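You operate a simulated robot arm through the tools that you are given. There is no shell and no other tool. Be economical: measure what you need, move in short steps, check, and stop when the job is done.

You run a simulated robot arm. Do the job below in one go: nothing can be reset, and whatever is moved stays where it is left.

## Task
Leak-test the clamped orange cap and sort it by the word display.
Fine: pump to 400 mbar or more, wait for its word, vent before you free the hold bar, lay the cap on the mat with that word; leave the vent open and the other flat caps.

The check looks at the end state, three seconds after you hand in, the way a careful person would. Anything else that was tipped, shoved, dropped, spilled or broken makes it a failure. Lids that push on must go on centred and level and be pressed home; caps that screw on are set level and turned clockwise until they are tight.

## Robot
A 7-joint arm with a two-finger parallel gripper, fixed in place. Base frame: the origin is at the foot of the arm, x ahead of it, y to its left, z up; the work surface is at about z = 871. Lengths are in mm, angles in degrees, forces in N, time in s.
With the tool pointing down near the work surface it reaches from about 300 to 700 mm from the base axis. Its first joint turns from -66.0 to 66.0 degrees. Payload 1.57 kg.
Tool frame: the origin (TCP) lies between the finger pads and is the grasp point; the fingertips stand 30 mm ahead of it; z points along the fingers, y is the line along which they close. Largest opening 110 mm; finger width 24, thickness 12; the body of the gripper, 48 by 112 mm, starts 78 mm behind the TCP.
Orientation is told as [roll, pitch, yaw] about the base's x, y, z axes, in that order, counted from this pose: with the fingers straight down and closing along the base's y, the tool's x points along the base's -x, its y along +y and its z along -z.

## Interface
- The arm moves only by the tool servo_tool. Its argument "moves" is a list that holds one entry, the list of rows, each a list of 7 numbers: the shift along the base's x, y, z in units of 30 mm (1.0 is 30 mm), then the turn, a rotation vector about the base's x, y, z in units of 8 degrees (1.0 is 8 degrees), then the closure in counts, from 0 (fully open) to 255 (shut). In form: [[[x, y, z, ax, ay, az, hand], ...]]. A call has 1 to 8 rows; each row shifts and turns the commanded pose from where the row before left it. A call with a number of a shift or a turn outside -1 to 1 is refused whole. A row lasts 0.2 s, in which the tool goes at most 50 mm and 8.6 degrees; a call with a longer step from one row to the next is refused whole, and so is a gripper value outside its range. A pose out of reach is approached as far as the arm can. The call stops where the force on the tool passes 40 N (or 10 N more than at its start, if that is more) or the arm is blocked; 0.2 s more then pass. Each finger travels about 108 mm/s and halts on what it meets, pressing with about 43 N; the grip force reading is that of the motor and also rises with nothing between the fingers. The clock runs only during rows and for 0.2 s after the last one: add rows that do not move to give the fingers time. It gives the time, the measured TCP pose, the force on the tool (base axes), the opening and the grip force at its end, in the units of the frame above (readings bear some noise).
- Cameras (640 x 400 px; columns grow to the right, rows downward): "scene" is fixed at [159.9, -397.6, 1410.6]; the picture's right is [0.79, -0.61, 0.00], its down [-0.30, -0.39, -0.87] and it looks along [0.54, 0.69, -0.49] (base axes); focal length 221 px, centre (320, 200). "wrist" rides on the gripper at [70, 16, -141] in the tool frame; the picture's right is [-0.23, 0.97, 0.00], its down [-0.86, -0.20, -0.48] and it looks along [-0.47, -0.11, 0.88] (tool axes); focal length 222 px, centre (320, 200). There is no depth. A picture from a camera that has moved, and an enlarged one, comes with that camera's place and axes in the base frame and with its lens. The place of the scene camera against the robot may be out by one fixed shift of up to 12 mm in any direction.
- get_image(camera): a new picture of that camera. No time passes.
- close_up(camera, box): a new picture of the part [left, top, right, bottom] of that camera's present view, enlarged. No time passes.
- job_done(): hands the job in; it is judged then, once.

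Go step by step. Nothing tells you positions but the pictures and the camera data: compare them with the known pose of the tool, close in by small moves and look again before you grip or let go. The budget is 120 turns and 84 pictures, counting those below and the enlarged ones. Unless the task says otherwise, let go and move clear before handing in, and close with one line.

The tools are called after "Request:" as a command line: name --argument value ..., lists and objects as JSON in quotes. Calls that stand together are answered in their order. servo_tool: Moves the arm, as the interface text tells. Its arguments: {"type":"object","properties":{"moves":{"type":"array","items":{"type":"array","items":{"type":"array","items":{"type":"number"}}}}},"required":["moves"]} The other tools are called the same way: get_image (camera) takes a picture; close_up (camera, box) takes an enlarged picture of a part of a camera's view; job_done () hands the job in.

At the start:

```text
time: 0.0
tcp_pos: [343.6, -48.4, 1310.0]
tcp_rot: [0.1, 0.0, 0.0]
contact_force: [0.2, 0.1, -0.3]
gripper_width: 110.0
gripper_force: 0.0
```

scene: 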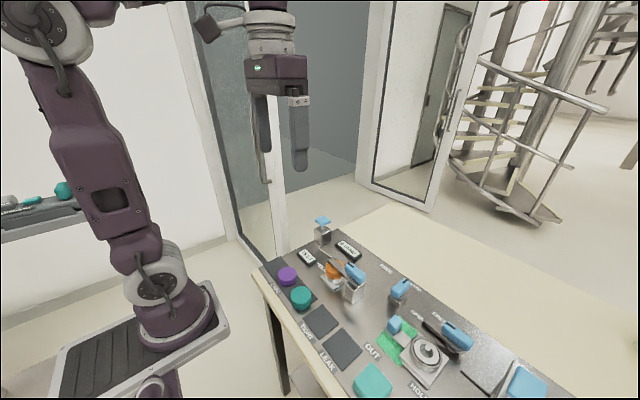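
wrist: 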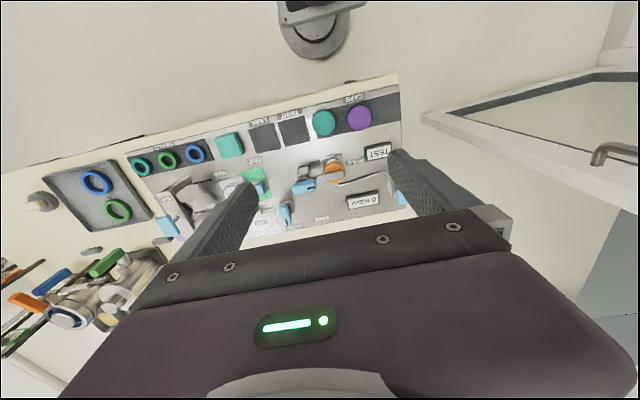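

I see a panel with caps, mats, displays and several blue handles. I'll look closer at it first.

Request:
close_up --camera "scene" --box '[250, 200, 410, 300]'

Request:
close_up --camera "scene" --box '[290, 270, 530, 400]'

Request:
close_up --camera "wrist" --box '[240, 70, 440, 240]'

```text
4.00 times, centred on (330, 250) of scene
camera zoom: at [159.9, -397.6, 1410.6], right [0.79, -0.61, 0.0], down [-0.3, -0.39, -0.87], along [0.54, 0.69, -0.49], focal length 883 px, centre (280, 0)
```

zoom: 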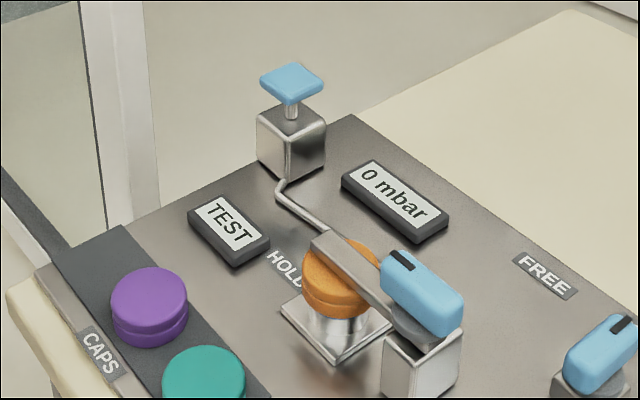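

```text
2.67 times, centred on (410, 335) of scene
camera zoom: at [159.9, -397.6, 1410.6], right [0.79, -0.61, 0.0], down [-0.3, -0.39, -0.87], along [0.54, 0.69, -0.49], focal length 589 px, centre (80, -160)
```

zoom: 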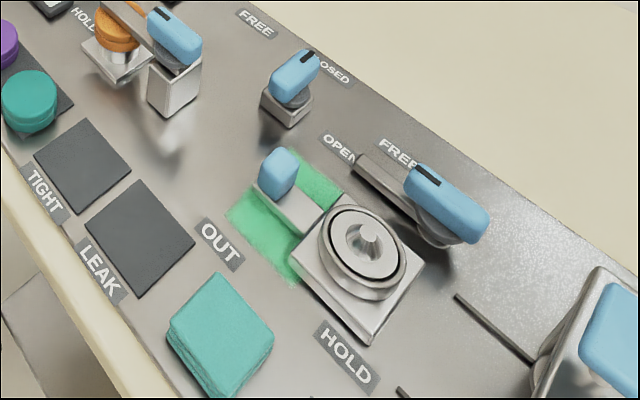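

```text
2.35 times, centred on (340, 155) of wrist
camera zoom: at [273.3, -32.9, 1452.2], right [0.23, 0.97, 0.0], down [0.86, -0.2, 0.48], along [0.47, -0.11, -0.88], focal length 523 px, centre (273, 306)
```

zoom: 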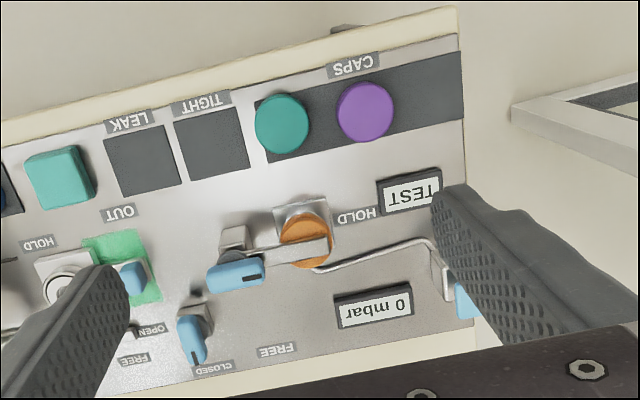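

The clamped cap seems near (476,-47), the vent knob near (580,-200) and the pump near (578,106). I'll lower the arm a bit for a closer look.

Request:
servo_tool --moves '[[[0.2, -0.2, -0.9, 0, 0, 0, 0], [0.2, -0.2, -0.9, 0, 0, 0, 0], [0.2, -0.2, -0.9, 0, 0, 0, 0], [0.2, -0.2, -0.9, 0, 0, 0, 0], [0.2, -0.2, -0.9, 0, 0, 0, 0], [0, 0, 0, 0, 0, 0, 0]]]'

Request:
get_image --camera "wrist"

```text
time: 1.4
tcp_pos: [373.2, -78.1, 1174.3]
tcp_rot: [0.0, 0.1, 0.1]
contact_force: [0.5, -0.2, -0.2]
gripper_width: 110.1
gripper_force: 0.0
```

```text
78 pictures are left
camera wrist: at [303.0, -62.8, 1316.4], right [0.23, 0.97, 0.0], down [0.85, -0.2, 0.48], along [0.47, -0.11, -0.88], focal length 222 px, centre (320, 200)
```

wrist: 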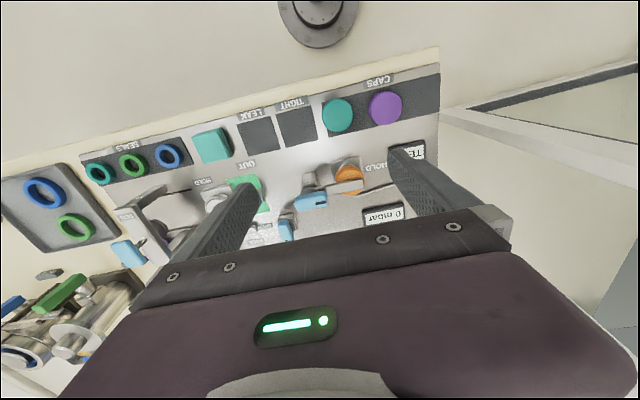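

The vent knob and the gauge sit under the fingers. I'll back off in x for a clearer view.

Request:
servo_tool --moves '[[[-1, -0.4, 0, 0, 0, 0, 0], [-1, -0.4, 0, 0, 0, 0, 0], [0, 0, 0, 0, 0, 0, 0]]]'

Request:
close_up --camera "wrist" --box '[220, 60, 480, 240]'

```text
time: 2.2
tcp_pos: [314.1, -100.6, 1174.5]
tcp_rot: [0.0, 0.0, -0.1]
contact_force: [-0.9, -0.1, 0.7]
gripper_width: 109.7
gripper_force: 0.1
```

```text
2.22 times, centred on (350, 150) of wrist
camera zoom: at [242.6, -85.3, 1315.9], right [0.23, 0.97, 0.0], down [0.86, -0.2, 0.48], along [0.47, -0.11, -0.88], focal length 494 px, centre (253, 311)
```

zoom: 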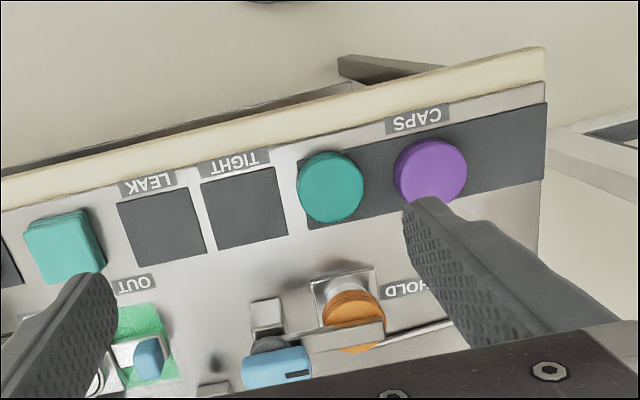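

Moving forward brings parts up in the picture, so I'll go forward over the panel.

Request:
servo_tool --moves '[[[1, 0, 0, 0, 0, 0, 0], [1, 0, 0, 0, 0, 0, 0], [1, 0, 0, 0, 0, 0, 0], [1, 0, 0, 0, 0, 0, 0], [1, 0, 0, 0, 0, 0, 0], [1, 0, 0, 0, 0, 0, 0], [0, 0, 0, 0, 0, 0, 0]]]'

Request:
get_image --camera "wrist"

Request:
close_up --camera "wrist" --box '[220, 30, 460, 200]'

```text
time: 3.8
tcp_pos: [493.6, -102.5, 1175.5]
tcp_rot: [0.0, 0.1, -0.1]
contact_force: [-0.5, -0.2, -0.1]
gripper_width: 109.9
gripper_force: 0.0
```

```text
76 pictures are left
camera wrist: at [423.4, -87.1, 1317.0], right [0.23, 0.97, 0.0], down [0.86, -0.2, 0.48], along [0.47, -0.11, -0.88], focal length 222 px, centre (320, 200)
```

wrist: 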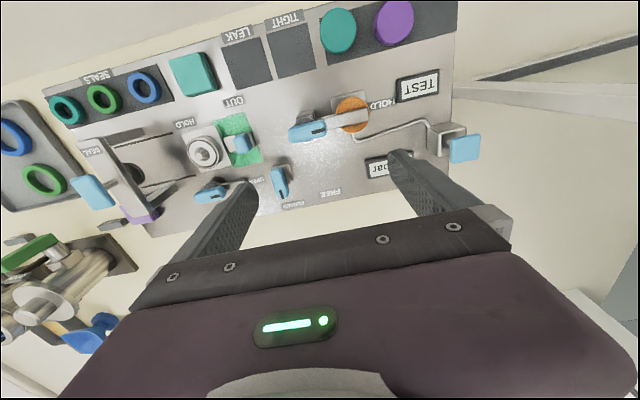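

```text
2.35 times, centred on (340, 115) of wrist
camera zoom: at [423.4, -87.1, 1317.0], right [0.23, 0.97, 0.0], down [0.86, -0.2, 0.48], along [0.47, -0.11, -0.88], focal length 523 px, centre (273, 400)
```

zoom: 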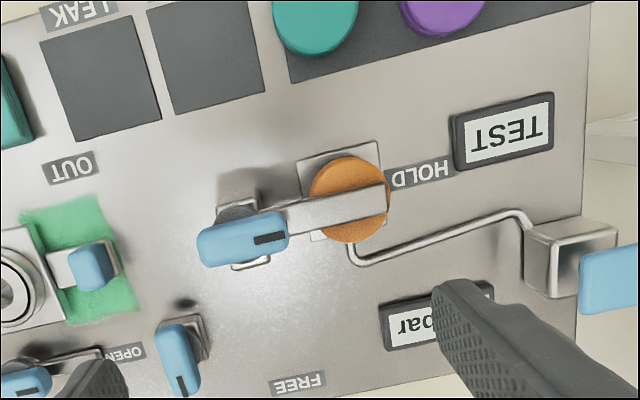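

Vent mark points at CLOSED (+x), and OPEN lies toward -y. The hold lever points at HOLD (+y), and FREE lies toward +x. The pump head is near (579,124,950), so I'll move above it with closed fingers.

Request:
servo_tool --moves '[[[0.35, 0.94, -0.4, 0, 0, 0, 255], [0.35, 0.94, -0.4, 0, 0, 0, 255], [0.35, 0.94, -0.4, 0, 0, 0, 255], [0.35, 0.94, -0.4, 0, 0, 0, 255], [0.35, 0.94, -0.4, 0, 0, 0, 255], [0.35, 0.94, -0.4, 0, 0, 0, 255], [0.35, 0.94, -0.4, 0, 0, 0, 255], [0.35, 0.94, -0.4, 0, 0, 0, 255]]]'

Request:
get_image --camera "wrist"

Request:
close_up --camera "scene" --box '[250, 160, 410, 260]'

```text
time: 5.6
tcp_pos: [576.7, 124.4, 1080.4]
tcp_rot: [0.0, 0.0, 0.0]
contact_force: [0.1, 0.3, 0.7]
gripper_width: 0.0
gripper_force: 21.4
```

```text
74 pictures are left
camera wrist: at [506.3, 139.8, 1222.2], right [0.23, 0.97, 0.0], down [0.86, -0.2, 0.48], along [0.47, -0.11, -0.88], focal length 222 px, centre (320, 200)
```

wrist: 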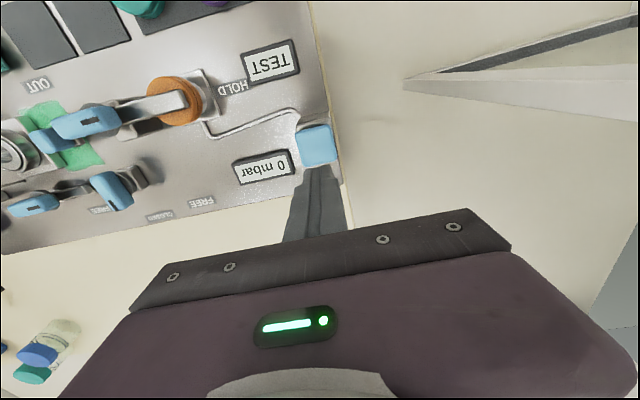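

```text
4.00 times, centred on (330, 210) of scene
camera zoom: at [159.9, -397.6, 1410.6], right [0.79, -0.61, 0.0], down [-0.3, -0.39, -0.87], along [0.54, 0.69, -0.49], focal length 883 px, centre (280, 160)
```

zoom: 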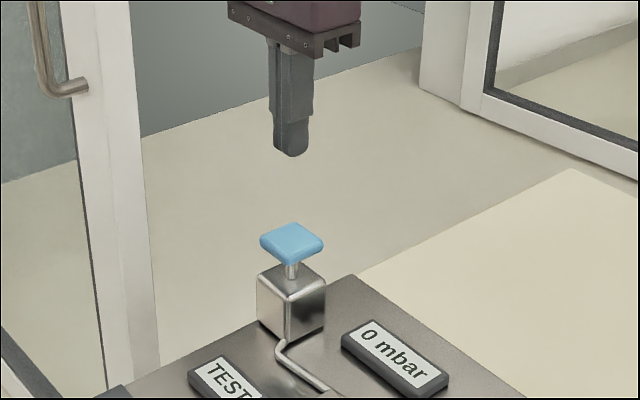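

The pump head is right under the fingertips at about (575,122), so I'll go down to just above it.

Request:
servo_tool --moves '[[[0, -0.04, -0.9, 0, 0, 0, 255], [0, -0.03, -0.9, 0, 0, 0, 255], [0, 0, -0.9, 0, 0, 0, 255], [0, 0, 0, 0, 0, 0, 255]]]'

Request:
close_up --camera "scene" --box '[250, 160, 410, 260]'

```text
time: 6.6
tcp_pos: [577.6, 121.7, 997.6]
tcp_rot: [0.0, -0.1, 0.0]
contact_force: [0.4, 0.3, 0.7]
gripper_width: 0.0
gripper_force: 20.9
```

```text
4.00 times, centred on (330, 210) of scene
camera zoom: at [159.9, -397.6, 1410.6], right [0.79, -0.61, 0.0], down [-0.3, -0.39, -0.87], along [0.54, 0.69, -0.49], focal length 883 px, centre (280, 160)
```

zoom: 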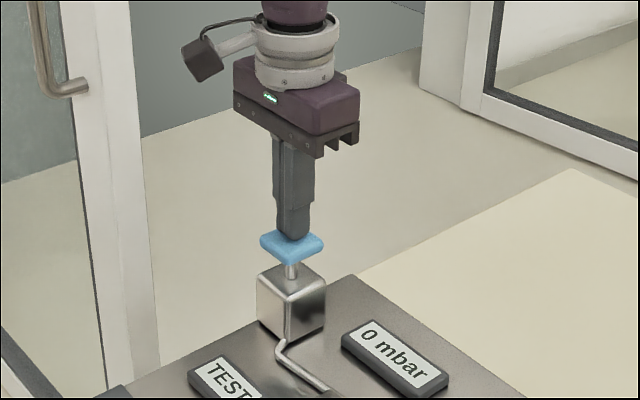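

Centred over the head and a few mm above it. Now a first push stroke in small steps.

Request:
servo_tool --moves '[[[-0.06, 0, -0.25, 0, 0, 0, 255], [0, 0, -0.25, 0, 0, 0, 255], [0, 0, -0.25, 0, 0, 0, 255], [0, 0, -0.25, 0, 0, 0, 255]]]'

Request:
close_up --camera "scene" --box '[250, 160, 410, 260]'

```text
time: 7.6
tcp_pos: [576.1, 122.7, 970.5]
tcp_rot: [0.1, -0.3, 0.0]
contact_force: [1.5, -1.6, 30.7]
gripper_width: 0.3
gripper_force: 20.9
```

```text
4.00 times, centred on (330, 210) of scene
camera zoom: at [159.3, -397.8, 1410.6], right [0.79, -0.61, 0.0], down [-0.3, -0.39, -0.87], along [0.54, 0.69, -0.49], focal length 883 px, centre (280, 160)
```

zoom: 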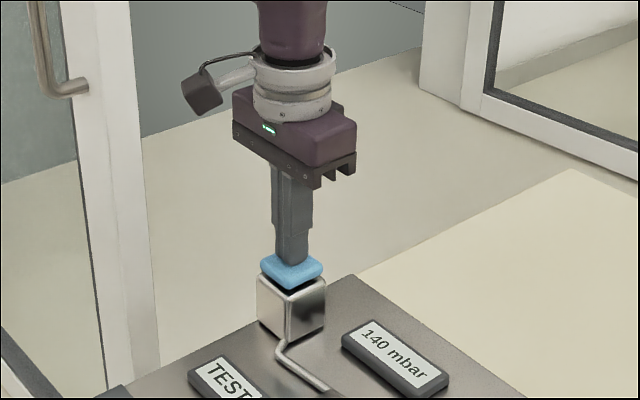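

One stroke gave 140 mbar. I'll raise to let the plunger return and stroke twice more.

Request:
servo_tool --moves '[[[0, 0, 0.5, 0, 0, 0, 255], [0, 0, 0.5, 0, 0, 0, 255], [0, 0, 0, 0, 0, 0, 255], [0, 0, -0.25, 0, 0, 0, 255], [0, 0, -0.25, 0, 0, 0, 255], [0, 0, -0.25, 0, 0, 0, 255], [0, 0, -0.25, 0, 0, 0, 255]]]'

Request:
servo_tool --moves '[[[0, 0, 0.5, 0, 0, 0, 255], [0, 0, 0.5, 0, 0, 0, 255], [0, 0, 0, 0, 0, 0, 255], [0, 0, -0.25, 0, 0, 0, 255], [0, 0, -0.25, 0, 0, 0, 255], [0, 0, -0.25, 0, 0, 0, 255], [0, 0, -0.25, 0, 0, 0, 255]]]'

Request:
close_up --camera "scene" --box '[250, 200, 410, 300]'

```text
time: 9.2
tcp_pos: [576.6, 121.2, 969.9]
tcp_rot: [0.0, -0.1, 0.0]
contact_force: [-5.0, 0.2, 23.3]
gripper_width: 0.2
gripper_force: 21.0
```

```text
time: 10.8
tcp_pos: [575.9, 122.1, 969.3]
tcp_rot: [0.0, -0.3, 0.0]
contact_force: [-1.0, 0.2, 29.0]
gripper_width: 0.0
gripper_force: 20.9
```

```text
4.00 times, centred on (330, 250) of scene
camera zoom: at [159.3, -397.7, 1410.7], right [0.79, -0.61, 0.0], down [-0.3, -0.39, -0.87], along [0.54, 0.69, -0.49], focal length 883 px, centre (280, 0)
```

zoom: 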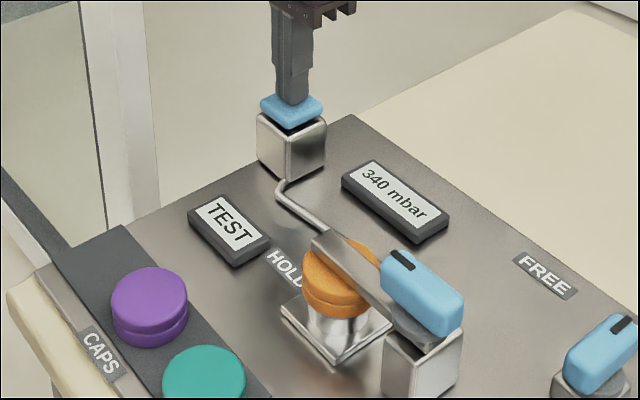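

340 mbar now, so one more stroke, then up and wait.

Request:
servo_tool --moves '[[[0, 0, 0.5, 0, 0, 0, 255], [0, 0, 0.5, 0, 0, 0, 255], [0, 0, 0, 0, 0, 0, 255], [0, 0, -0.25, 0, 0, 0, 255], [0, 0, -0.25, 0, 0, 0, 255], [0, 0, -0.25, 0, 0, 0, 255], [0, 0, -0.3, 0, 0, 0, 255]]]'

Request:
close_up --camera "scene" --box '[250, 200, 410, 300]'

```text
time: 12.6
tcp_pos: [576.9, 122.5, 970.5]
tcp_rot: [0.2, -0.2, 0.0]
contact_force: [-7.9, -1.6, 17.1]
gripper_width: 0.3
gripper_force: 21.3
stopped in row 7: the force on the tool passed its limit (the readings are from after the stop); the commanded pose is now the measured one
```

```text
4.00 times, centred on (330, 250) of scene
camera zoom: at [159.3, -397.7, 1410.7], right [0.79, -0.61, 0.0], down [-0.3, -0.39, -0.87], along [0.54, 0.69, -0.49], focal length 883 px, centre (280, 0)
```

zoom: 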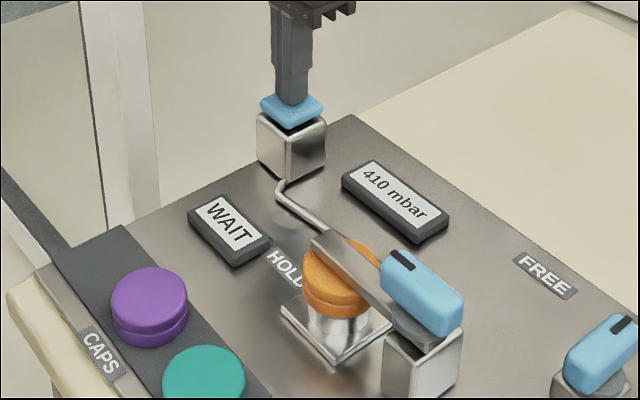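

The display says WAIT at 410 mbar. I'll lift off the pump and let time pass.

Request:
servo_tool --moves '[[[0, 0, 0.6, 0, 0, 0, 255], [0, 0, 0.8, 0, 0, 0, 255], [0, 0, 0.9, 0, 0, 0, 255], [0, 0, 0.9, 0, 0, 0, 255], [0, 0, 0, 0, 0, 0, 255], [0, 0, 0, 0, 0, 0, 255]]]'

Request:
close_up --camera "scene" --box '[250, 200, 410, 300]'

```text
time: 14.0
tcp_pos: [576.2, 123.0, 1066.6]
tcp_rot: [0.1, -0.1, 0.1]
contact_force: [0.1, 0.1, -0.2]
gripper_width: 0.0
gripper_force: 21.5
```

```text
4.00 times, centred on (330, 250) of scene
camera zoom: at [159.9, -397.6, 1410.6], right [0.79, -0.61, 0.0], down [-0.3, -0.39, -0.87], along [0.54, 0.69, -0.49], focal length 883 px, centre (280, 0)
```

zoom: 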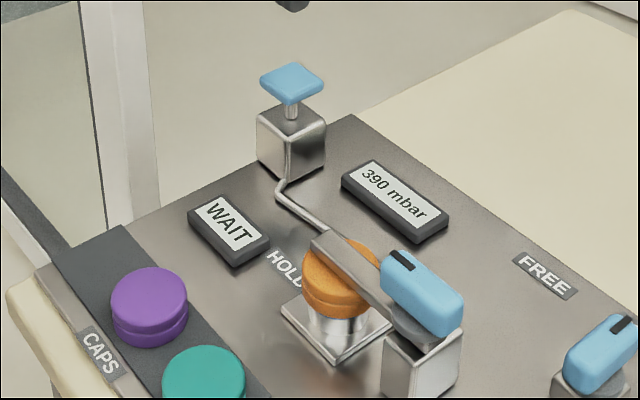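

Pressure is falling slowly. While it waits, I'll move over to the vent knob near (580,-206) at safe height.

Request:
servo_tool --moves '[[[0, -1, 0.1, 0, 0, 0, 150], [0, -1, 0.1, 0, 0, 0, 150], [0, -1, 0, 0, 0, 0, 150], [0, -1, 0, 0, 0, 0, 150], [0, -1, 0, 0, 0, 0, 150], [0, -1, 0, 0, 0, 0, 150], [0, -1, 0, 0, 0, 0, 130], [0, -1, 0, 0, 0, 0, 130]]]'

Request:
servo_tool --moves '[[[0, -1, 0, 0, 0, 0, 130], [0, -1, 0, 0, 0, 0, 130], [0, -1, 0, 0, 0, 0, 130], [0, 0, 0, 0, 0, 0, 130]]]'

Request:
get_image --camera "wrist"

Request:
close_up --camera "scene" --box '[260, 200, 440, 320]'

```text
time: 15.8
tcp_pos: [578.0, -117.1, 1072.3]
tcp_rot: [0.1, -0.3, 0.2]
contact_force: [-0.1, 0.4, -0.1]
gripper_width: 54.2
gripper_force: 0.1
```

```text
time: 16.8
tcp_pos: [577.1, -210.3, 1071.7]
tcp_rot: [0.2, -0.3, -0.1]
contact_force: [1.1, -0.6, 0.1]
gripper_width: 54.0
gripper_force: 0.1
```

```text
67 pictures are left
camera wrist: at [507.2, -195.6, 1214.0], right [0.23, 0.97, 0.0], down [0.85, -0.2, 0.48], along [0.47, -0.11, -0.88], focal length 222 px, centre (320, 200)
```

wrist: 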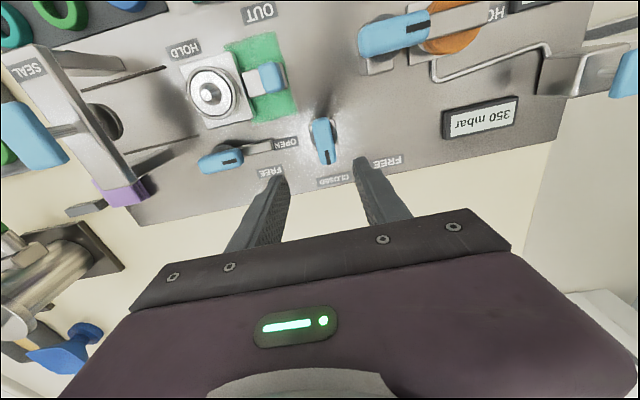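

```text
3.33 times, centred on (350, 260) of scene
camera zoom: at [159.8, -397.6, 1410.6], right [0.79, -0.61, 0.0], down [-0.3, -0.39, -0.87], along [0.54, 0.69, -0.49], focal length 736 px, centre (220, 0)
```

zoom: 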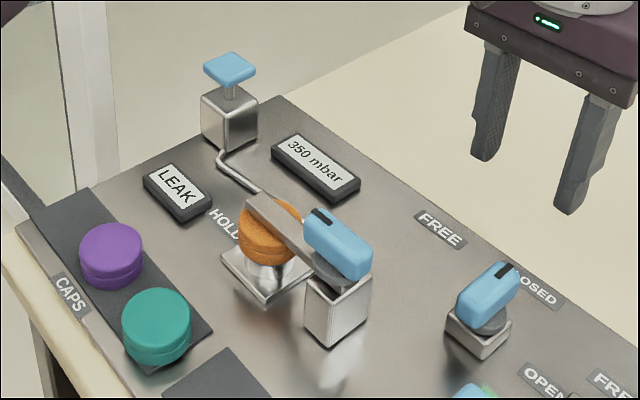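

The word is LEAK. Now I'll open the vent: the knob is near (579,-210,919). I'll go lower for a better look before gripping it.

Request:
servo_tool --moves '[[[0, 0, -0.8, 0, 0, 0, 120], [0, 0, -0.8, 0, 0, 0, 120], [0, 0, -0.8, 0, 0, 0, 120], [0, 0, 0, 0, 0, 0, 120]]]'

Request:
get_image --camera "wrist"

Request:
close_up --camera "scene" --box '[330, 220, 490, 320]'

```text
time: 17.8
tcp_pos: [576.6, -208.4, 999.6]
tcp_rot: [0.1, -0.2, 0.0]
contact_force: [0.0, 0.4, -0.1]
gripper_width: 58.1
gripper_force: 0.0
```

```text
65 pictures are left
camera wrist: at [505.6, -193.1, 1141.3], right [0.23, 0.97, 0.0], down [0.85, -0.2, 0.48], along [0.47, -0.11, -0.88], focal length 222 px, centre (320, 200)
```

wrist: 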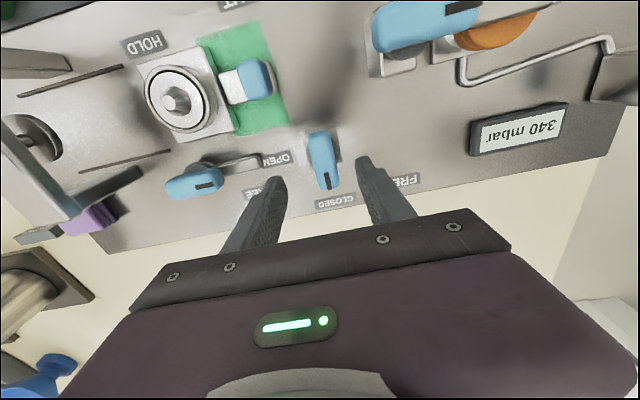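

```text
4.00 times, centred on (410, 270) of scene
camera zoom: at [159.9, -397.6, 1410.6], right [0.79, -0.61, 0.0], down [-0.3, -0.39, -0.87], along [0.54, 0.69, -0.49], focal length 883 px, centre (-40, -80)
```

zoom: 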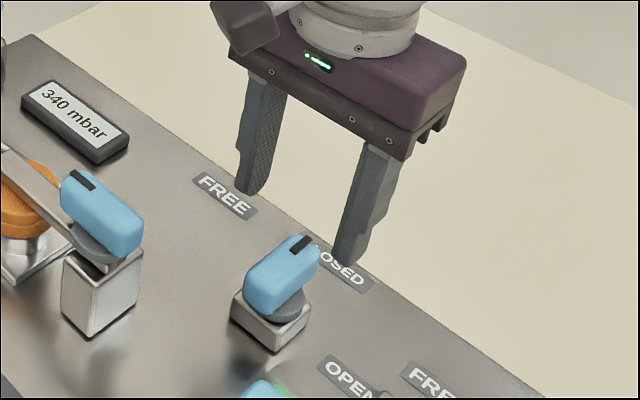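

The handle centre is about (579,-210), top at about 920. I'll descend so the fingertips straddle it just above the base, then close.

Request:
servo_tool --moves '[[[0.08, -0.04, -0.8, 0, 0, 0, 120], [0, 0, -0.8, 0, 0, 0, 120], [0, 0, -0.7, 0, 0, 0, 120], [0, 0, 0, 0, 0, 0, 120]]]'

Request:
close_up --camera "scene" --box '[330, 220, 490, 320]'

Request:
get_image --camera "wrist"

```text
time: 18.8
tcp_pos: [580.6, -208.1, 930.1]
tcp_rot: [0.1, -0.2, 0.0]
contact_force: [-0.3, 0.0, -0.1]
gripper_width: 58.2
gripper_force: 0.0
```

```text
4.00 times, centred on (410, 270) of scene
camera zoom: at [159.9, -397.6, 1410.6], right [0.79, -0.61, 0.0], down [-0.3, -0.39, -0.87], along [0.54, 0.69, -0.49], focal length 883 px, centre (-40, -80)
```

zoom: 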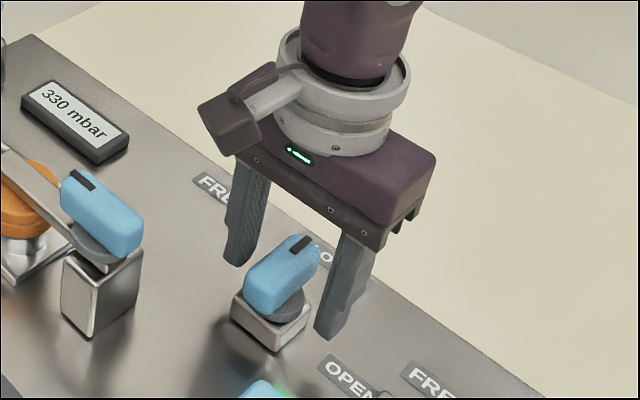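

```text
62 pictures are left
camera wrist: at [509.3, -194.0, 1071.0], right [0.23, 0.97, 0.0], down [0.85, -0.2, 0.48], along [0.47, -0.11, -0.88], focal length 222 px, centre (320, 200)
```

wrist: 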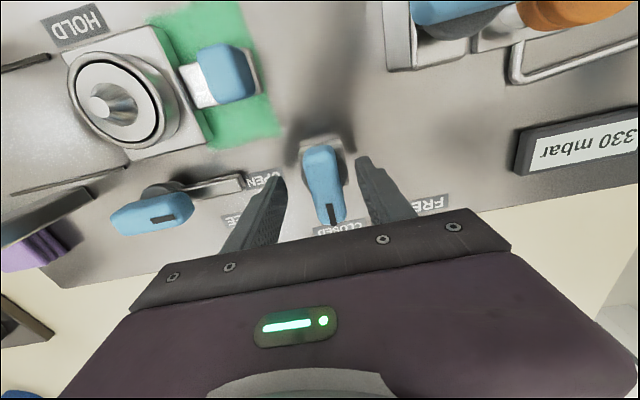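

Handle lies between the fingers. Closing, gently, then a check.

Request:
servo_tool --moves '[[[-0.05, 0.02, -0.05, 0, 0, 0, 200], [0, 0, 0, 0, 0, 0, 255], [0, 0, 0, 0, 0, 0, 255], [0, 0, 0, 0, 0, 0, 255]]]'

Request:
close_up --camera "scene" --box '[330, 220, 490, 320]'

```text
time: 19.8
tcp_pos: [580.7, -204.7, 928.7]
tcp_rot: [0.3, -0.5, 0.2]
contact_force: [14.6, 29.6, 15.2]
gripper_width: 39.8
gripper_force: 45.2
```

```text
4.00 times, centred on (410, 270) of scene
camera zoom: at [160.0, -396.7, 1410.9], right [0.79, -0.61, 0.0], down [-0.3, -0.39, -0.87], along [0.54, 0.69, -0.49], focal length 883 px, centre (-40, -80)
```

zoom: 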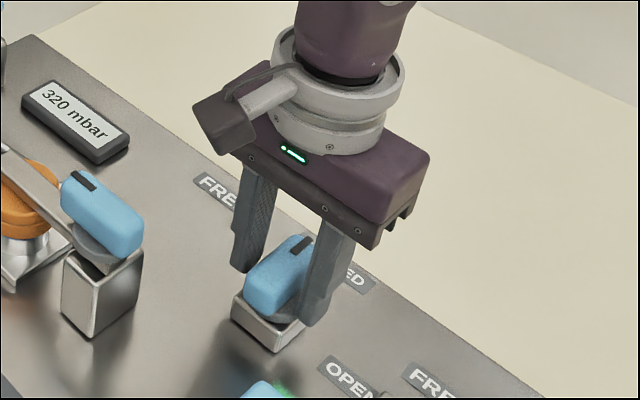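

The fingers met something 40 mm wide at tip level, apparently the base block. I'll open, rise about 10 mm and close again.

Request:
servo_tool --moves '[[[0, 0, 0, 0, 0, 0, 120], [0, 0, 0, 0, 0, 0, 120], [-0.05, -0.08, 0.35, 0, 0, 0, 120], [0, 0, 0, 0, 0, 0, 120]]]'

Request:
servo_tool --moves '[[[0, 0, 0, 0, 0, 0, 190], [0, 0, 0, 0, 0, 0, 220], [0, 0, 0, 0, 0, 0, 220]]]'

Request:
close_up --camera "scene" --box '[330, 220, 490, 320]'

Request:
get_image --camera "wrist"

```text
time: 20.8
tcp_pos: [576.5, -211.3, 939.2]
tcp_rot: [0.0, -0.2, 0.0]
contact_force: [-0.5, 0.2, -0.1]
gripper_width: 58.4
gripper_force: 0.1
```

```text
time: 21.6
tcp_pos: [576.5, -208.7, 940.0]
tcp_rot: [0.2, -0.2, 0.0]
contact_force: [-3.0, 18.7, 4.9]
gripper_width: 30.8
gripper_force: 9.7
```

```text
4.00 times, centred on (410, 270) of scene
camera zoom: at [159.7, -397.1, 1410.8], right [0.79, -0.61, 0.0], down [-0.3, -0.39, -0.87], along [0.54, 0.69, -0.49], focal length 883 px, centre (-40, -80)
```

zoom: 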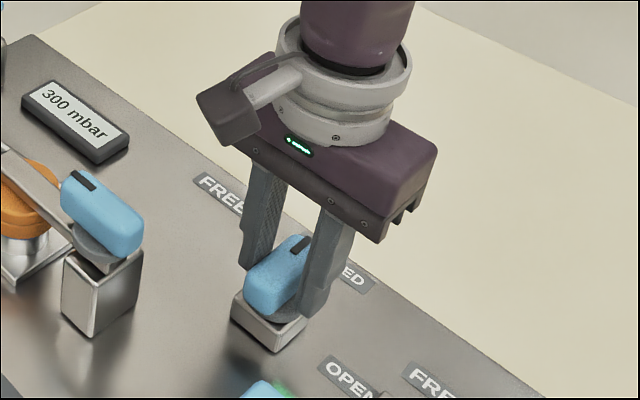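

```text
59 pictures are left
camera wrist: at [505.5, -193.8, 1081.0], right [0.23, 0.97, 0.0], down [0.85, -0.2, 0.48], along [0.47, -0.1, -0.88], focal length 222 px, centre (320, 200)
```

wrist: 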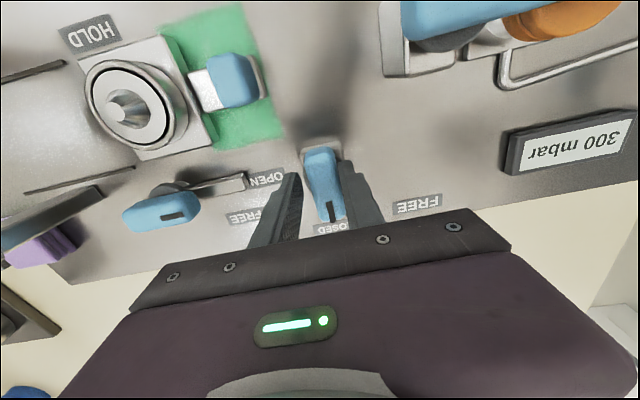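

The -y finger touches first. I'll shift a little in +y, rise 3 mm and close fully.

Request:
servo_tool --moves '[[[0, 0, 0, 0, 0, 0, 150], [0.05, 0.13, 0.12, 0, 0, 0, 150], [0, 0, 0, 0, 0, 0, 220], [0, 0, 0, 0, 0, 0, 255], [0, 0, 0, 0, 0, 0, 255], [0, 0, 0, 0, 0, 0, 255]]]'

Request:
close_up --camera "scene" --box '[330, 220, 490, 320]'

```text
time: 23.0
tcp_pos: [578.4, -205.7, 942.2]
tcp_rot: [0.2, -0.2, 0.0]
contact_force: [-3.4, 16.4, 3.9]
gripper_width: 23.6
gripper_force: 36.0
```

```text
4.00 times, centred on (410, 270) of scene
camera zoom: at [159.7, -397.1, 1410.8], right [0.79, -0.61, 0.0], down [-0.3, -0.39, -0.87], along [0.54, 0.69, -0.49], focal length 883 px, centre (-40, -80)
```

zoom: 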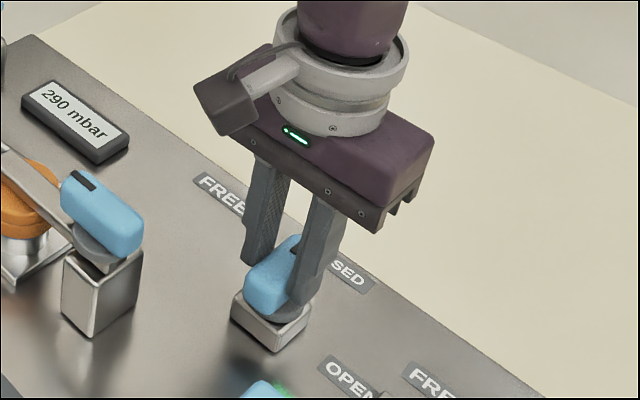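

Gripped at 24 mm. I'll relieve the side load and start turning clockwise toward OPEN.

Request:
servo_tool --moves '[[[0, 0.07, 0, 0, 0, 0, 255], [0, 0, 0, 0, 0, -0.7, 255], [0, 0, 0, 0, 0, -0.9, 255], [0, 0, 0, 0, 0, -0.9, 255], [0, 0, 0, 0, 0, -0.9, 255]]]'

Request:
close_up --camera "scene" --box '[330, 220, 490, 320]'

```text
time: 24.2
tcp_pos: [578.1, -203.5, 943.8]
tcp_rot: [0.2, -0.3, -27.2]
contact_force: [8.0, 11.6, -9.1]
gripper_width: 23.9
gripper_force: 36.0
```

```text
4.00 times, centred on (410, 270) of scene
camera zoom: at [160.2, -397.3, 1410.7], right [0.79, -0.61, 0.0], down [-0.3, -0.39, -0.87], along [0.54, 0.69, -0.49], focal length 883 px, centre (-40, -80)
```

zoom: 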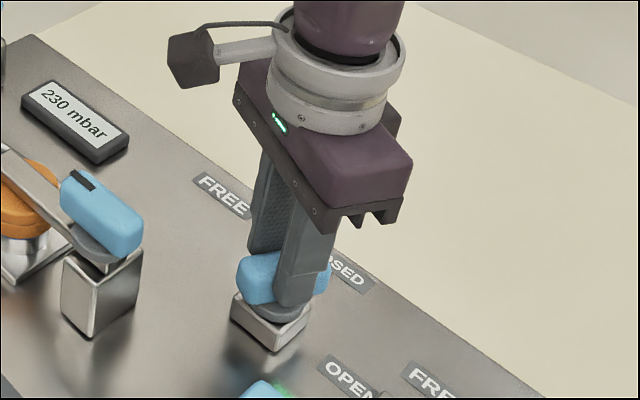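

It's turning with the gripper and the pressure is falling. Continuing.

Request:
servo_tool --moves '[[[0, 0, 0, 0, 0, -0.9, 255], [0, 0, 0, 0, 0, -0.9, 255], [0, 0, 0, 0, 0, -0.9, 255], [0, 0, 0, 0, 0, -0.9, 255], [0, 0, 0, 0, 0, -0.9, 255], [0, 0, 0, 0, 0, -0.9, 255], [0, 0, 0, 0, 0, -0.9, 255]]]'

Request:
close_up --camera "scene" --box '[330, 220, 490, 320]'

```text
time: 25.8
tcp_pos: [579.2, -203.8, 942.5]
tcp_rot: [0.3, -0.1, -77.7]
contact_force: [26.9, 20.9, -1.2]
gripper_width: 23.7
gripper_force: 36.3
```

```text
4.00 times, centred on (410, 270) of scene
camera zoom: at [160.6, -397.0, 1410.7], right [0.79, -0.61, 0.0], down [-0.3, -0.39, -0.87], along [0.54, 0.69, -0.49], focal length 883 px, centre (-40, -80)
```

zoom: 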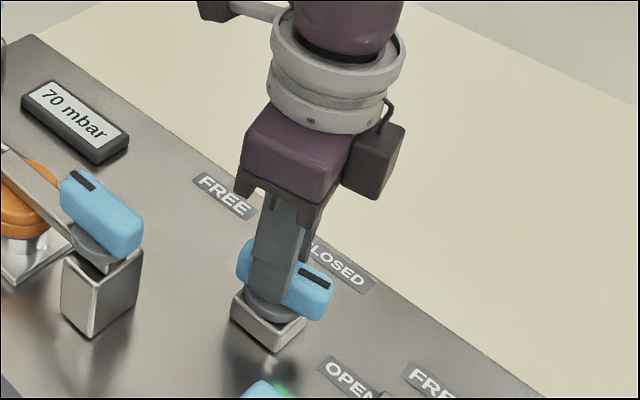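

Nearly there. I'll relieve the side load and turn the remaining 12 degrees.

Request:
servo_tool --moves '[[[0.1, 0.08, 0, 0, 0, 0, 255], [0, 0, 0, 0, 0, -0.8, 255], [0, 0, 0, 0, 0, -0.75, 255], [0, 0, 0, 0, 0, 0, 255]]]'

Request:
close_up --camera "scene" --box '[330, 220, 490, 320]'

```text
time: 26.8
tcp_pos: [580.3, -203.3, 942.6]
tcp_rot: [0.0, -0.3, -90.1]
contact_force: [8.5, 6.5, 0.5]
gripper_width: 24.0
gripper_force: 36.1
```

```text
4.00 times, centred on (410, 270) of scene
camera zoom: at [160.0, -397.5, 1410.6], right [0.79, -0.61, 0.0], down [-0.3, -0.39, -0.87], along [0.54, 0.69, -0.49], focal length 883 px, centre (-40, -80)
```

zoom: 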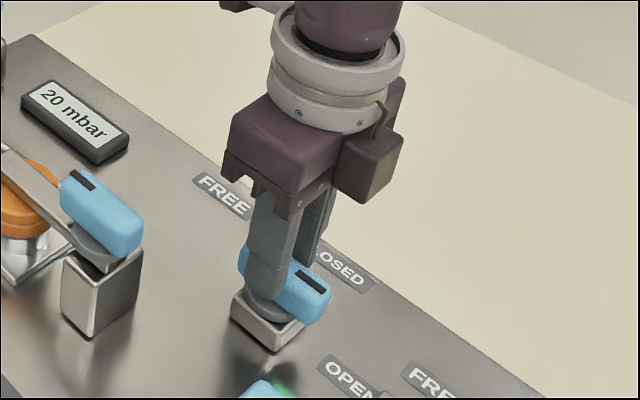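

Pressure is 20 mbar and falling, and the knob is at about -90°. Release and rise, keeping the yaw, which also suits the hold lever.

Request:
servo_tool --moves '[[[0, 0, 0, 0, 0, 0, 160], [0, 0, 0, 0, 0, 0, 140], [0, 0, 0.8, 0, 0, 0, 140], [0, 0, 0.9, 0, 0, 0, 140], [0, 0, 0.9, 0, 0, 0, 140], [0, 0.5, 0.9, 0, 0, 0, 140], [0, 0.6, 0.6, 0, 0, 0, 140], [0, 0, 0, 0, 0, 0, 140]]]'

Request:
get_image --camera "wrist"

Request:
close_up --camera "scene" --box '[290, 220, 450, 320]'

```text
time: 28.6
tcp_pos: [580.9, -168.9, 1065.4]
tcp_rot: [0.2, -0.2, -89.9]
contact_force: [-0.2, 0.6, -0.5]
gripper_width: 49.6
gripper_force: 0.0
```

```text
54 pictures are left
camera wrist: at [596.7, -99.3, 1206.8], right [0.97, -0.23, 0.0], down [-0.2, -0.85, 0.48], along [-0.11, -0.47, -0.88], focal length 222 px, centre (320, 200)
```

wrist: 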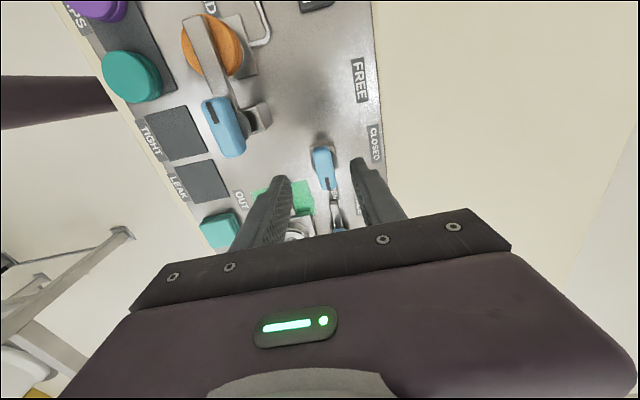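

```text
4.00 times, centred on (370, 270) of scene
camera zoom: at [159.9, -397.6, 1410.6], right [0.79, -0.61, 0.0], down [-0.3, -0.39, -0.87], along [0.54, 0.69, -0.49], focal length 883 px, centre (120, -80)
```

zoom: 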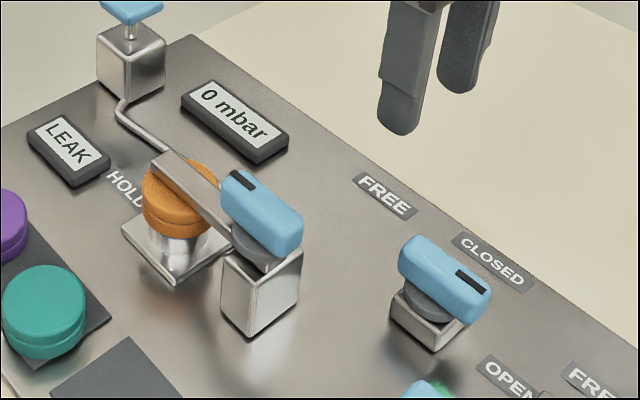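

The system is vented to 0 mbar and still shows LEAK. The hold lever handle is near (488,-121), top about 961, so I'll move above it and look.

Request:
servo_tool --moves '[[[-0.8, 0.4, 0, 0, 0, 0, 140], [-0.8, 0.4, 0, 0, 0, 0, 140], [-0.8, 0.4, 0, 0, 0, 0, 140], [-0.7, 0.4, -0.5, 0, 0, 0, 140], [0, 0, -0.8, 0, 0, 0, 140], [0, 0, 0, 0, 0, 0, 140]]]'

Request:
get_image --camera "wrist"

Request:
close_up --camera "scene" --box '[270, 200, 430, 300]'

```text
time: 30.0
tcp_pos: [487.6, -123.4, 1026.4]
tcp_rot: [0.0, -0.3, -90.1]
contact_force: [0.7, -0.4, 0.8]
gripper_width: 49.7
gripper_force: 0.1
```

```text
52 pictures are left
camera wrist: at [502.9, -53.7, 1168.0], right [0.97, -0.23, 0.0], down [-0.2, -0.85, 0.48], along [-0.11, -0.47, -0.88], focal length 222 px, centre (320, 200)
```

wrist: 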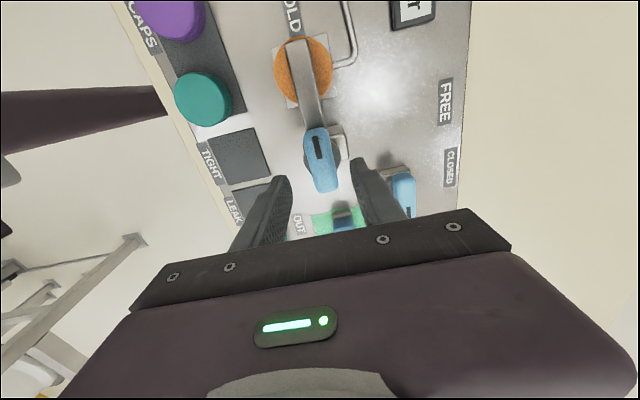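

```text
4.00 times, centred on (350, 250) of scene
camera zoom: at [159.9, -397.6, 1410.6], right [0.79, -0.61, 0.0], down [-0.3, -0.39, -0.87], along [0.54, 0.69, -0.49], focal length 883 px, centre (200, 0)
```

zoom: 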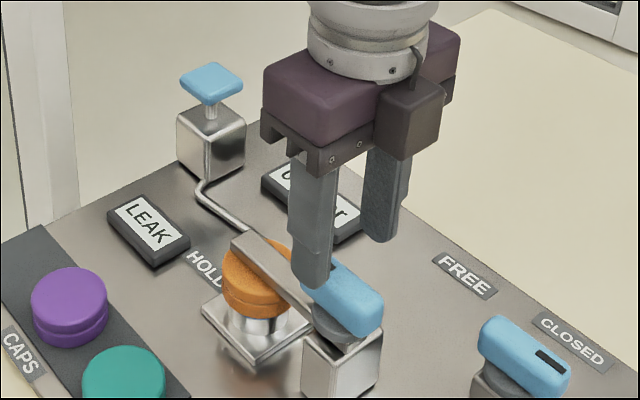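

The handle is right below the TCP. Descend to tip level about 954 and close.

Request:
servo_tool --moves '[[[0, 0, -0.7, 0, 0, 0, 140], [0, 0, -0.7, 0, 0, 0, 140], [0, 0, 0, 0, 0, 0, 140], [0, 0, 0, 0, 0, 0, 210], [0, 0, 0, 0, 0, 0, 255], [0, 0, 0, 0, 0, 0, 255], [0, 0, 0, 0, 0, 0, 255]]]'

Request:
close_up --camera "scene" --box '[270, 200, 430, 300]'

```text
time: 31.6
tcp_pos: [490.0, -123.4, 985.4]
tcp_rot: [0.2, -0.2, -89.9]
contact_force: [17.3, -1.6, -6.8]
gripper_width: 23.6
gripper_force: 35.6
```

```text
4.00 times, centred on (350, 250) of scene
camera zoom: at [160.5, -397.6, 1410.5], right [0.79, -0.61, 0.0], down [-0.3, -0.39, -0.87], along [0.54, 0.69, -0.49], focal length 883 px, centre (200, 0)
```

zoom: 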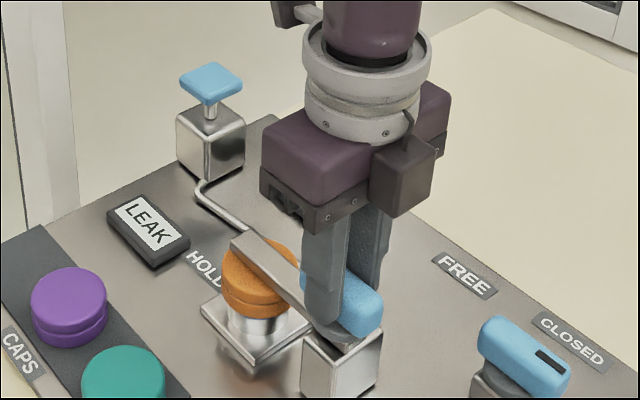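

Gripped at 24 mm. I'll relieve the x load and turn clockwise toward FREE.

Request:
servo_tool --moves '[[[0.08, 0, 0, 0, 0, 0, 255], [0, 0, 0, 0, 0, -0.7, 255], [0, 0, 0, 0, 0, -0.9, 255], [0, 0, 0, 0, 0, -0.9, 255], [0, 0, 0, 0, 0, -0.9, 255], [0, 0, 0, 0, 0, -0.9, 255], [0, 0, 0, 0, 0, -0.9, 255]]]'

Request:
close_up --camera "scene" --box '[270, 200, 430, 300]'

```text
time: 33.2
tcp_pos: [491.7, -123.5, 984.7]
tcp_rot: [0.3, -0.1, -131.8]
contact_force: [13.9, -23.3, 2.9]
gripper_width: 23.7
gripper_force: 35.3
```

```text
4.00 times, centred on (350, 250) of scene
camera zoom: at [160.2, -398.2, 1410.4], right [0.79, -0.61, 0.0], down [-0.3, -0.39, -0.87], along [0.54, 0.69, -0.49], focal length 883 px, centre (200, 0)
```

zoom: 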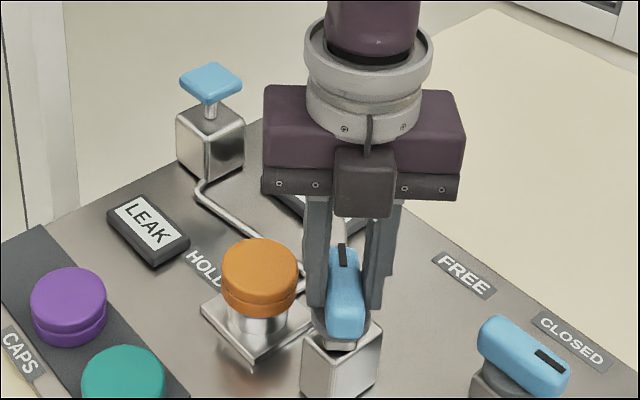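

The bar is swinging off the cap. Continuing with a small side-load relief.

Request:
servo_tool --moves '[[[0.04, -0.08, 0, 0, 0, -0.6, 255], [0, 0, 0, 0, 0, -0.9, 255], [0, 0, 0, 0, 0, -0.9, 255], [0, 0, 0, 0, 0, -0.9, 255], [0, 0, 0, 0, 0, -0.9, 255], [0, 0, 0, 0, 0, -0.9, 255], [0, 0, 0, 0, 0, -0.9, 255]]]'

Request:
close_up --camera "scene" --box '[270, 200, 430, 300]'

```text
time: 34.8
tcp_pos: [492.8, -124.6, 984.2]
tcp_rot: [0.0, -0.2, -179.7]
contact_force: [9.3, -12.3, 19.3]
gripper_width: 23.9
gripper_force: 35.9
```

```text
4.00 times, centred on (350, 250) of scene
camera zoom: at [159.9, -397.8, 1410.6], right [0.79, -0.61, 0.0], down [-0.3, -0.39, -0.87], along [0.54, 0.69, -0.49], focal length 883 px, centre (200, 0)
```

zoom: 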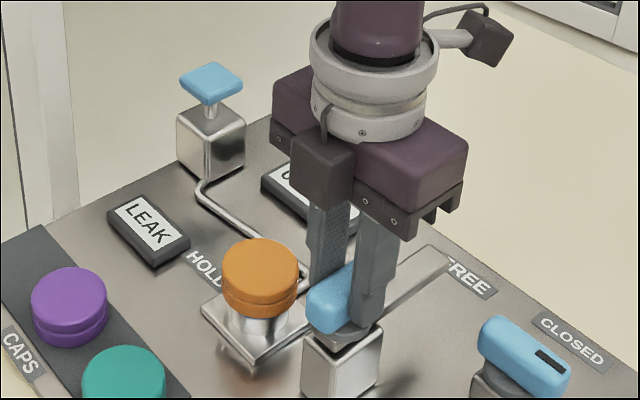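

The bar points at FREE and the cap is clear. Release and rise, then look at the cap.

Request:
servo_tool --moves '[[[0, 0, 0, 0, 0, 0, 160], [0, 0, 0, 0, 0, 0, 140], [0, 0, 0.8, 0, 0, 0, 140], [0, 0, 0.9, 0, 0, 0, 60], [0, 0, 0.9, 0, 0, 0, 60], [0, 0.8, 0, 0, 0, 0, 60], [0, 0.8, 0, 0, 0, 0, 60], [0, 0.8, 0, 0, 0, 0, 60]]]'

Request:
get_image --camera "wrist"

Request:
close_up --camera "scene" --box '[270, 200, 430, 300]'

```text
time: 36.6
tcp_pos: [493.4, -52.7, 1063.4]
tcp_rot: [0.2, -0.3, -179.7]
contact_force: [0.1, -0.4, 0.4]
gripper_width: 84.2
gripper_force: 0.0
```

```text
47 pictures are left
camera wrist: at [562.8, -68.1, 1204.6], right [-0.22, -0.98, 0.0], down [-0.85, 0.19, 0.48], along [-0.47, 0.1, -0.88], focal length 222 px, centre (320, 200)
```

wrist: 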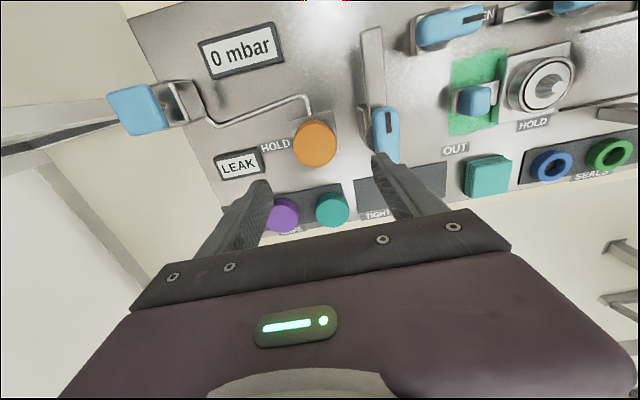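

```text
4.00 times, centred on (350, 250) of scene
camera zoom: at [159.8, -397.6, 1410.6], right [0.79, -0.61, 0.0], down [-0.3, -0.39, -0.87], along [0.54, 0.69, -0.49], focal length 883 px, centre (200, 0)
```

zoom: 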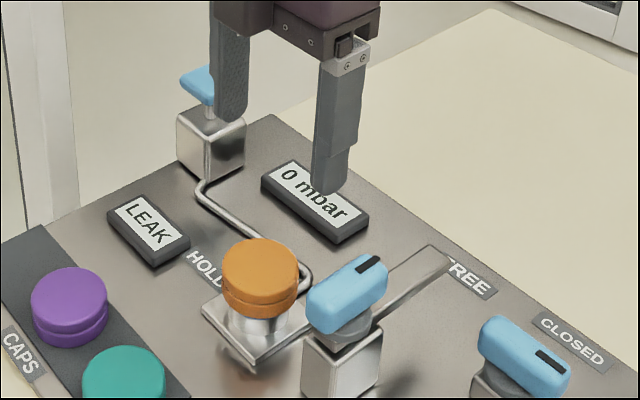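

The cap is free, near (494,-46) with its top around 910. I'll centre over it and lower part way, then check.

Request:
servo_tool --moves '[[[0, 0.2, -0.8, 0, 0, 0, 45], [0, 0, -0.9, 0, 0, 0, 45], [0, 0, -0.9, 0, 0, 0, 45], [0, 0, -0.6, 0, 0, 0, 45], [0, 0, 0, 0, 0, 0, 45]]]'

Request:
get_image --camera "wrist"

Request:
close_up --camera "scene" --box '[270, 200, 430, 300]'

```text
time: 37.8
tcp_pos: [490.7, -45.3, 965.8]
tcp_rot: [0.0, -0.3, -179.6]
contact_force: [-0.4, 0.6, 0.2]
gripper_width: 90.7
gripper_force: 0.0
```

```text
45 pictures are left
camera wrist: at [560.7, -62.1, 1108.0], right [-0.22, -0.98, 0.0], down [-0.85, 0.19, 0.48], along [-0.47, 0.1, -0.88], focal length 222 px, centre (320, 200)
```

wrist: 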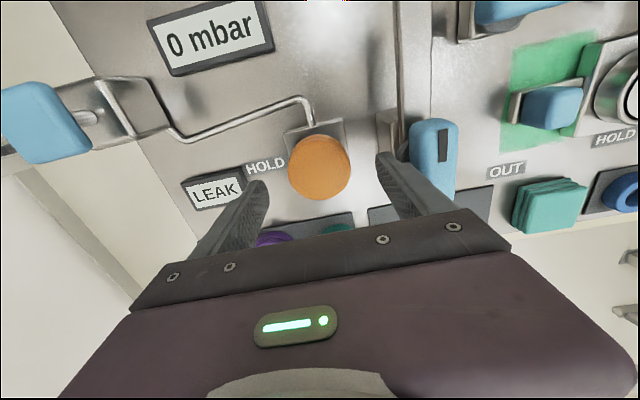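

```text
4.00 times, centred on (350, 250) of scene
camera zoom: at [159.9, -397.6, 1410.6], right [0.79, -0.61, 0.0], down [-0.3, -0.39, -0.87], along [0.54, 0.69, -0.49], focal length 883 px, centre (200, 0)
```

zoom: 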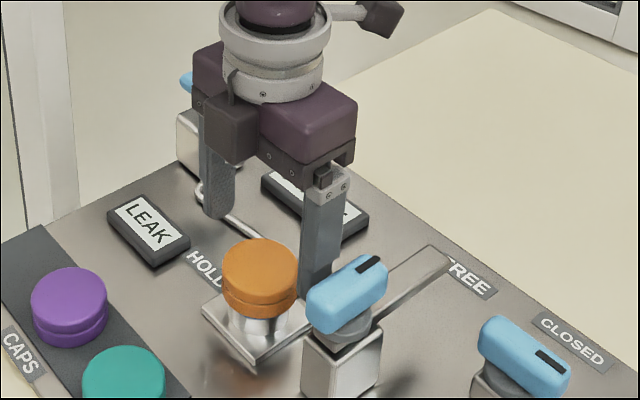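

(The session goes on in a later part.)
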